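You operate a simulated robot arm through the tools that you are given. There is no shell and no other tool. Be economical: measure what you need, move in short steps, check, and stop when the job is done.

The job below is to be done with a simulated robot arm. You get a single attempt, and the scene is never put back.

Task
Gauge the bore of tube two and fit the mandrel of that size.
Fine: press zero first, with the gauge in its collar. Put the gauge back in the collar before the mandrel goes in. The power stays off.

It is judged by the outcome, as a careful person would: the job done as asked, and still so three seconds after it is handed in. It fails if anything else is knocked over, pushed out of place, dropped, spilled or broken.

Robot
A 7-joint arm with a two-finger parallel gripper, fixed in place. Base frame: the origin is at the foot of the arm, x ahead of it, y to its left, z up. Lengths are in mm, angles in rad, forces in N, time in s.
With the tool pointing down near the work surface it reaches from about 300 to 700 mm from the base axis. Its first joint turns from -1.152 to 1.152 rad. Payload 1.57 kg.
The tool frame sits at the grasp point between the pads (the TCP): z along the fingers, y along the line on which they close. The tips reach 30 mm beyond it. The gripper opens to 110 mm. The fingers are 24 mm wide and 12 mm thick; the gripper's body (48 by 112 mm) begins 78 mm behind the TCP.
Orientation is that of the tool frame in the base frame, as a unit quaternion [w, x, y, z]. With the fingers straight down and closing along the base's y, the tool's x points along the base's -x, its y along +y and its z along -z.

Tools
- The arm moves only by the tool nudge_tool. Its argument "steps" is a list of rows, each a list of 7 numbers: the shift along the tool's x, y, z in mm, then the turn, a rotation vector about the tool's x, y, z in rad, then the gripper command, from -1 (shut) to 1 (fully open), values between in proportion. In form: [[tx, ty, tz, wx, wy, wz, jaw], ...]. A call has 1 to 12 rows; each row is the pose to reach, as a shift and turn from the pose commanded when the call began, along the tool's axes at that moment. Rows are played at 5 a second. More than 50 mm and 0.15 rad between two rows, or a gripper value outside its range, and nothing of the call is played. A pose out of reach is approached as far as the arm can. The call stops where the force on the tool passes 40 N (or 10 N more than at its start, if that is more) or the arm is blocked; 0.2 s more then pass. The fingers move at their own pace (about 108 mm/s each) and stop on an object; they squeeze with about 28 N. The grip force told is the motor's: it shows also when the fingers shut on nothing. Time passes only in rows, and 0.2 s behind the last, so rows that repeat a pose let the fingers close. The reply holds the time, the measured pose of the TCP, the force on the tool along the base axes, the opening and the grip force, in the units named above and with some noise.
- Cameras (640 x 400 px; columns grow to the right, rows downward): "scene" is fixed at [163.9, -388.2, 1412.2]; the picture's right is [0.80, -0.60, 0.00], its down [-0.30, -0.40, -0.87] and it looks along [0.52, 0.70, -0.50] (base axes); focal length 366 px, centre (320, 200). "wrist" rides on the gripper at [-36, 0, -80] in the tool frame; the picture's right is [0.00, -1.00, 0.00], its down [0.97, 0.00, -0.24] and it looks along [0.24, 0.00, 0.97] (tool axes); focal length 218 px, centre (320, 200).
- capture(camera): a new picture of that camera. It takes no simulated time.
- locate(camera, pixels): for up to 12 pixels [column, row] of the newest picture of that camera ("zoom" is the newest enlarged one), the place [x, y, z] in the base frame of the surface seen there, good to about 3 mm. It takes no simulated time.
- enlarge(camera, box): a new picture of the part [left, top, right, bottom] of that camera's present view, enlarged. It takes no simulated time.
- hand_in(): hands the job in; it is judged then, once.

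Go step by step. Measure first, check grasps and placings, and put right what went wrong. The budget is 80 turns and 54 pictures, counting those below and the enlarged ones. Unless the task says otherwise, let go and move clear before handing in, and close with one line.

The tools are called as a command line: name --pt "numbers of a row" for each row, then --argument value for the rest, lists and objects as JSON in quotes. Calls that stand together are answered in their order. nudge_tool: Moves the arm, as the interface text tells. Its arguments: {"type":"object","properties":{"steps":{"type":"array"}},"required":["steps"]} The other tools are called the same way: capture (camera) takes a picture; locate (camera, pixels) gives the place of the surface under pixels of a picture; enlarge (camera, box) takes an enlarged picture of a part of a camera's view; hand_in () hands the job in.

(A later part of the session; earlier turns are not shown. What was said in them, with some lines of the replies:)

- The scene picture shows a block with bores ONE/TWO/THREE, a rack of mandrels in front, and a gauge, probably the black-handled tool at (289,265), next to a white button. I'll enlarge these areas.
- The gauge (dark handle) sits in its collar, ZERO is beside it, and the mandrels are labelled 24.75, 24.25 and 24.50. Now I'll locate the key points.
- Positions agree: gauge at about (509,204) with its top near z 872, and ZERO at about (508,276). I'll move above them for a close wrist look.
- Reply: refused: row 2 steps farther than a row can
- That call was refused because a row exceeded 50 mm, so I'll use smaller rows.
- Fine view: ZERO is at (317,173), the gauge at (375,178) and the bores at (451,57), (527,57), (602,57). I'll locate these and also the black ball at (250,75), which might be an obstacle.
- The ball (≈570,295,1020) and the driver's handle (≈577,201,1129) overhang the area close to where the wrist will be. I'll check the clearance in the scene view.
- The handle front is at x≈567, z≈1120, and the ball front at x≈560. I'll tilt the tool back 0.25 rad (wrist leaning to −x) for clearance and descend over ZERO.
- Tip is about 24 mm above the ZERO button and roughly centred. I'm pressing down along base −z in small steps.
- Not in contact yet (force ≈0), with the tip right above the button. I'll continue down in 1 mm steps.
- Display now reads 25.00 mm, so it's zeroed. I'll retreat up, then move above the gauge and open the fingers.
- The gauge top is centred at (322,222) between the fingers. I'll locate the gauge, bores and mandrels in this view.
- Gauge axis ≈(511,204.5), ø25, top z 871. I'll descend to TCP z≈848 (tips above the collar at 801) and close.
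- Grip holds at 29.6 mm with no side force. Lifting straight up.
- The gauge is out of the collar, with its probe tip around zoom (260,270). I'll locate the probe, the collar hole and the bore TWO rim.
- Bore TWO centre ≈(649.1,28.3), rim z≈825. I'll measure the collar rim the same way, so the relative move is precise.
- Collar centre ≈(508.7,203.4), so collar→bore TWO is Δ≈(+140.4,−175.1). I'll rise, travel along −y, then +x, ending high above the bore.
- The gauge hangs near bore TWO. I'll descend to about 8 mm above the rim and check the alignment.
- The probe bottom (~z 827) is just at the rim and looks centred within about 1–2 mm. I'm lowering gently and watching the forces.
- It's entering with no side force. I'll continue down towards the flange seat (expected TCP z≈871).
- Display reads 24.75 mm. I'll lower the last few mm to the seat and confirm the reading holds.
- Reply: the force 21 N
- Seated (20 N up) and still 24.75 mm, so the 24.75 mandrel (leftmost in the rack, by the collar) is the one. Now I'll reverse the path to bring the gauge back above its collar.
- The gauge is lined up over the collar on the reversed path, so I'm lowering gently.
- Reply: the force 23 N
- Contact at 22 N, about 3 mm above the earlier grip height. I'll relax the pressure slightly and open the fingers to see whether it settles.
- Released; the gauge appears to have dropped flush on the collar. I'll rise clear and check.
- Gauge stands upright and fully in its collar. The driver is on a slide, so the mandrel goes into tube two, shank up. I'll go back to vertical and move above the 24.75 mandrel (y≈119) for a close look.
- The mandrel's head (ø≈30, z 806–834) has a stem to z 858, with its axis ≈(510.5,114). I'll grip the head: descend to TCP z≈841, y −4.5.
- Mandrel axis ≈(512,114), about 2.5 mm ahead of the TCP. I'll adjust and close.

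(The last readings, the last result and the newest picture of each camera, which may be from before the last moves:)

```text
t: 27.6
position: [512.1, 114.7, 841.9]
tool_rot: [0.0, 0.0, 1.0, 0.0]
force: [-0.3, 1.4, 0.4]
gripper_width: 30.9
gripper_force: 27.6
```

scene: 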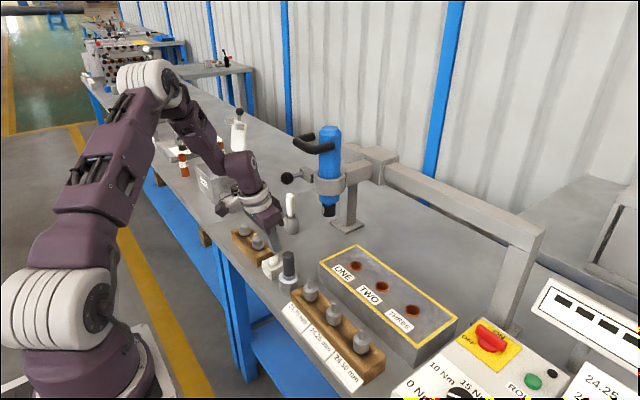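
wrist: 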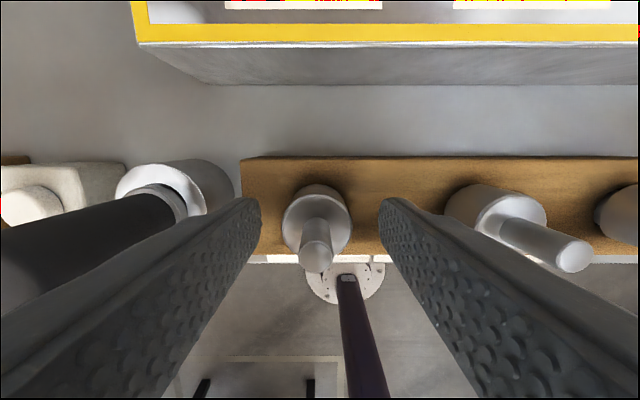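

Gripped (30.9 mm). I'll lift straight up and inspect what's below the head.

nudge_tool --pt "0 0 -8 0 0 0 -1" --pt "0 0 -25 0 0 0 -1" --pt "0 0 -50 0 0 0 -1" --pt "0 0 -75 0 0 0 -1" --pt "0 0 -75 0 0 0 -1"

enlarge --camera "scene" --box '[275, 210, 365, 310]'

```text
t: 28.8
position: [512.9, 114.9, 920.8]
tool_rot: [0.0, 0.0, 1.0, -0.001]
force: [0.6, 0.6, -2.4]
gripper_width: 31.4
gripper_force: 27.5
```

```text
4.00 times, centred on (320, 260) of scene
```

zoom: 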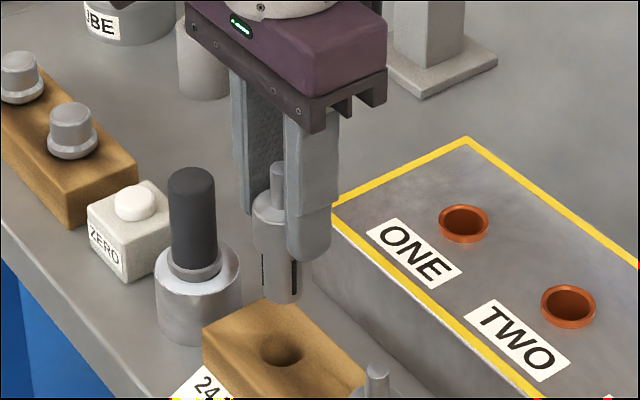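

A slotted roller section sits below the head: a tube expander, clearly meant for the tube. I'll locate the rod to refine its position relative to the bore.

locate --camera "zoom" --pixels '[[282, 300], [280, 280], [264, 280], [298, 280], [280, 255], [256, 235], [283, 345], [262, 350], [301, 350], [280, 335], [280, 366], [278, 165]]'

```text
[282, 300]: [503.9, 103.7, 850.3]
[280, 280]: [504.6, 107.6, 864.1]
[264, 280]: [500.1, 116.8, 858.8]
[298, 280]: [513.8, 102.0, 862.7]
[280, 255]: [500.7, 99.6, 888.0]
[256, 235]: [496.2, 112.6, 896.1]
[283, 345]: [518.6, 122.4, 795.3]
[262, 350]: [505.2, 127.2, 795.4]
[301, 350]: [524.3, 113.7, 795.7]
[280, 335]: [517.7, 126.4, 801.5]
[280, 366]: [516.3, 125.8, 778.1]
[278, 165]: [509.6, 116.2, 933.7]
```

Rod axis ≈(511.5,114), bottom ≈ TCP−70. I'm moving by Δ≈(+138,−86) over bore TWO, ending just above the rim.

nudge_tool --pt "0 0 -20 0 0 0 -1" --pt "-40 0 -20 0 0 0 -1" --pt "-75 -25 -20 0 0 0 -1" --pt "-105 -55 -20 0 0 0 -1" --pt "-138 -86 -20 0 0 0 -1" --pt "-138 -86 -20 0 0 0 -1" --pt "-138 -86 0 0 0 0 -1" --pt "-138 -86 16 0 0 0 -1" --pt "-138 -86 16 0 0 0 -1"

enlarge --camera "scene" --box '[350, 240, 420, 310]'

```text
t: 30.8
position: [652.0, 27.0, 901.1]
tool_rot: [0.0, 0.0, 1.0, -0.001]
force: [-0.4, 0.5, -1.9]
gripper_width: 31.2
gripper_force: 27.7
```

```text
5.71 times, centred on (385, 275) of scene
```

zoom: 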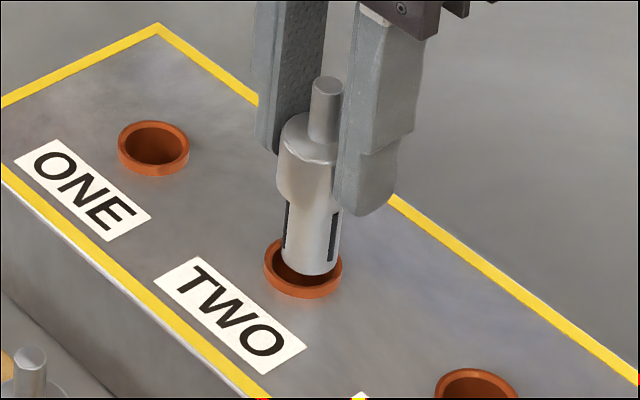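

locate --camera "zoom" --pixels '[[310, 272], [310, 255], [310, 235], [284, 250], [335, 255], [288, 240], [333, 240], [303, 150], [325, 90]]'

```text
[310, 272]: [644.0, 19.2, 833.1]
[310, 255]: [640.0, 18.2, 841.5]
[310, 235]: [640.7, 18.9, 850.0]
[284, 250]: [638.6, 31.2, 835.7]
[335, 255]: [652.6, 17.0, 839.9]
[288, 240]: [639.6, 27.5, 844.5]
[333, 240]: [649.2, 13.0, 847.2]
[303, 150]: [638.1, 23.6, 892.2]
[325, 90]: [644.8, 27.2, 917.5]
```

Rod bottom ≈z 832, sitting about 1.5–2 mm right of the hole centre in the picture. I'll shift y by +1.6 and x by −0.5, then lower to the rim and look.

nudge_tool --pt "0.5 1.6 0 0 0 0 -1" --pt "0.5 1.6 3 0 0 0 -1" --pt "0.5 1.6 5.5 0 0 0 -1" --pt "0.5 1.6 5.5 0 0 0 -1"

enlarge --camera "scene" --box '[363, 260, 403, 300]'

```text
t: 31.8
position: [650.7, 29.1, 895.6]
tool_rot: [0.0, -0.001, 1.0, 0.0]
force: [-0.4, -0.1, -3.4]
gripper_width: 30.9
gripper_force: 28.1
```

```text
10.00 times, centred on (383, 280) of scene
```

zoom: 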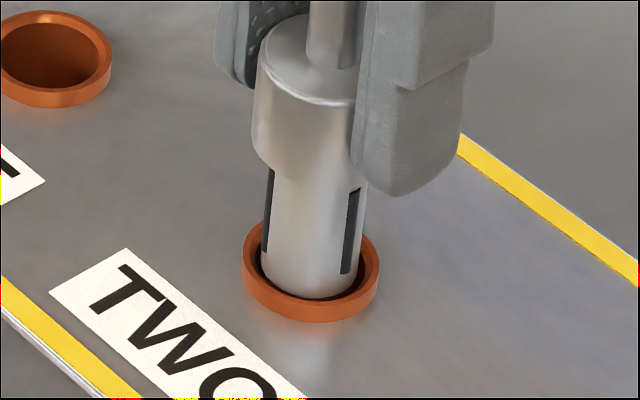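

Well centred in the hole (rod 261–357 against inner rim 257–366) with no contact force. Lowering gently.

nudge_tool --pt "0 0 2 0 0 0 -1" --pt "0 0 4 0 0 0 -1" --pt "0 0 6 0 0 0 -1" --pt "0 0 9 0 0 0 -1" --pt "0 0 12 0 0 0 -1"

```text
t: 33.0
position: [650.2, 28.8, 883.4]
tool_rot: [0.001, 0.0, 1.0, -0.001]
force: [2.1, 1.8, -2.9]
gripper_width: 31.2
gripper_force: 28.1
```

It's about 12 mm in with only slight side forces (2 N). I'll ease 0.3 mm in +x/+y and continue.

nudge_tool --pt "-0.3 0.3 2 0 0 0 -1" --pt "-0.3 0.3 5 0 0 0 -1" --pt "-0.3 0.3 8 0 0 0 -1" --pt "-0.3 0.3 11 0 0 0 -1" --pt "-0.3 0.3 14 0 0 0 -1"

enlarge --camera "scene" --box '[353, 250, 413, 310]'

```text
t: 34.2
position: [650.6, 30.0, 869.0]
tool_rot: [0.0, 0.0, 1.0, 0.0]
force: [0.5, 0.9, -2.4]
gripper_width: 31.2
gripper_force: 27.8
```

```text
6.67 times, centred on (383, 280) of scene
```

zoom: 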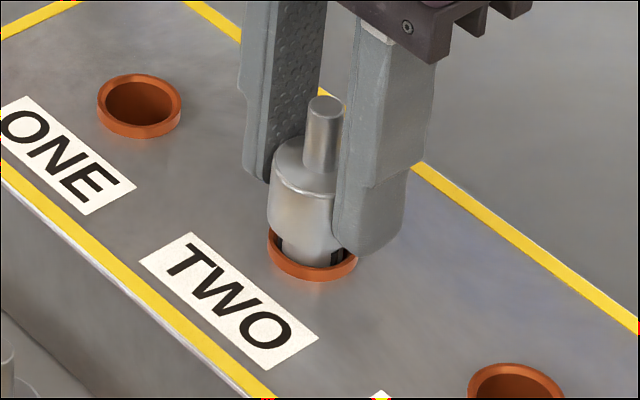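

Nearly seated, with the head a few mm above the rim. I'll lower the last millimetres until contact.

nudge_tool --pt "0 0 1.5 0 0 0 -1" --pt "0 0 3 0 0 0 -1" --pt "0 0 4.5 0 0 0 -1" --pt "0 0 6 0 0 0 -1" --pt "0 0 7 0 0 0 -1"

```text
t: 35.4
position: [649.6, 30.6, 863.2]
tool_rot: [0.001, -0.001, 1.0, 0.0]
force: [1.2, -0.2, -2.7]
gripper_width: 31.3
gripper_force: 27.7
```

nudge_tool --pt "0 0 1 0 0 0 -1" --pt "0 0 2 0 0 0 -1" --pt "0 0 3 0 0 0 -1" --pt "0 0 3 0 0 0 -1"

enlarge --camera "scene" --box '[353, 250, 413, 310]'

```text
t: 36.4
position: [650.3, 30.6, 860.1]
tool_rot: [0.0, 0.0, 1.0, -0.001]
force: [-2.4, 0.4, 1.4]
gripper_width: 31.3
gripper_force: 28.6
```

```text
6.67 times, centred on (383, 280) of scene
```

zoom: 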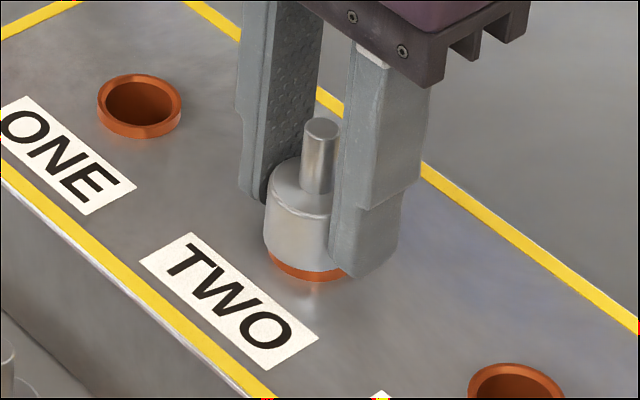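

The head has just reached the rim (force changed sign). I'll press 1 mm to confirm the seat, relax and release.

nudge_tool --pt "0 0 1 0 0 0 -1" --pt "0 0 1.5 0 0 0 -1" --pt "0 0 1.5 0 0 0 -1"

```text
t: 37.2
position: [650.3, 30.9, 858.6]
tool_rot: [0.0, 0.0, 1.0, -0.001]
force: [-4.2, 4.3, 20.8]
gripper_width: 31.4
gripper_force: 27.7
```

Seated at 20 N. Now I'll relax, open and rise straight up.

nudge_tool --pt "0 0 -1 0 0 0 -1" --pt "0 0 -1 0 0 0 -0.2" --pt "0 0 -1 0 0 0 0.1" --pt "0 0 -1 0 0 0 0.1" --pt "0 0 -30 0 0 0 0.1" --pt "0 0 -70 0 0 0 0.1" --pt "0 0 -115 0 0 0 0.1" --pt "40 0 -140 0 0 0 0.1" --pt "80 0 -160 0 0 0 0.1"

enlarge --camera "scene" --box '[343, 235, 413, 305]'

capture --camera "scene"

```text
t: 39.2
position: [568.5, 33.2, 1017.7]
tool_rot: [0.0, 0.0, 1.0, 0.001]
force: [-1.3, -0.3, 0.5]
gripper_width: 60.6
gripper_force: 0.1
```

```text
5.71 times, centred on (378, 270) of scene
```

zoom: 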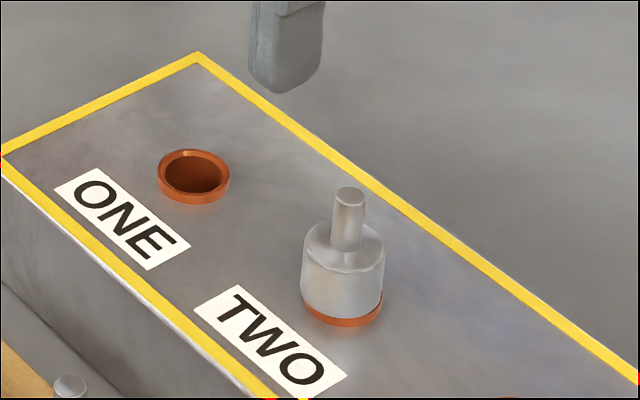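

```text
6 pictures are left
```

scene: 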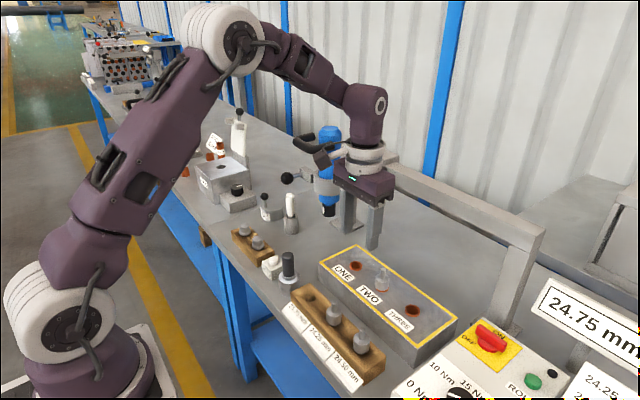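

The 24.75 mandrel stands upright, seated flush on tube TWO. The gauge is in its collar, nothing else has moved, the power switch is untouched and the arm is clear. Handing in.

hand_in

```text
The job is handed in.
```

Tube two gauged at 24.75 mm after zeroing. The gauge is back in its collar, the 24.75 mm mandrel is seated in tube two, and I didn't touch the power switch.
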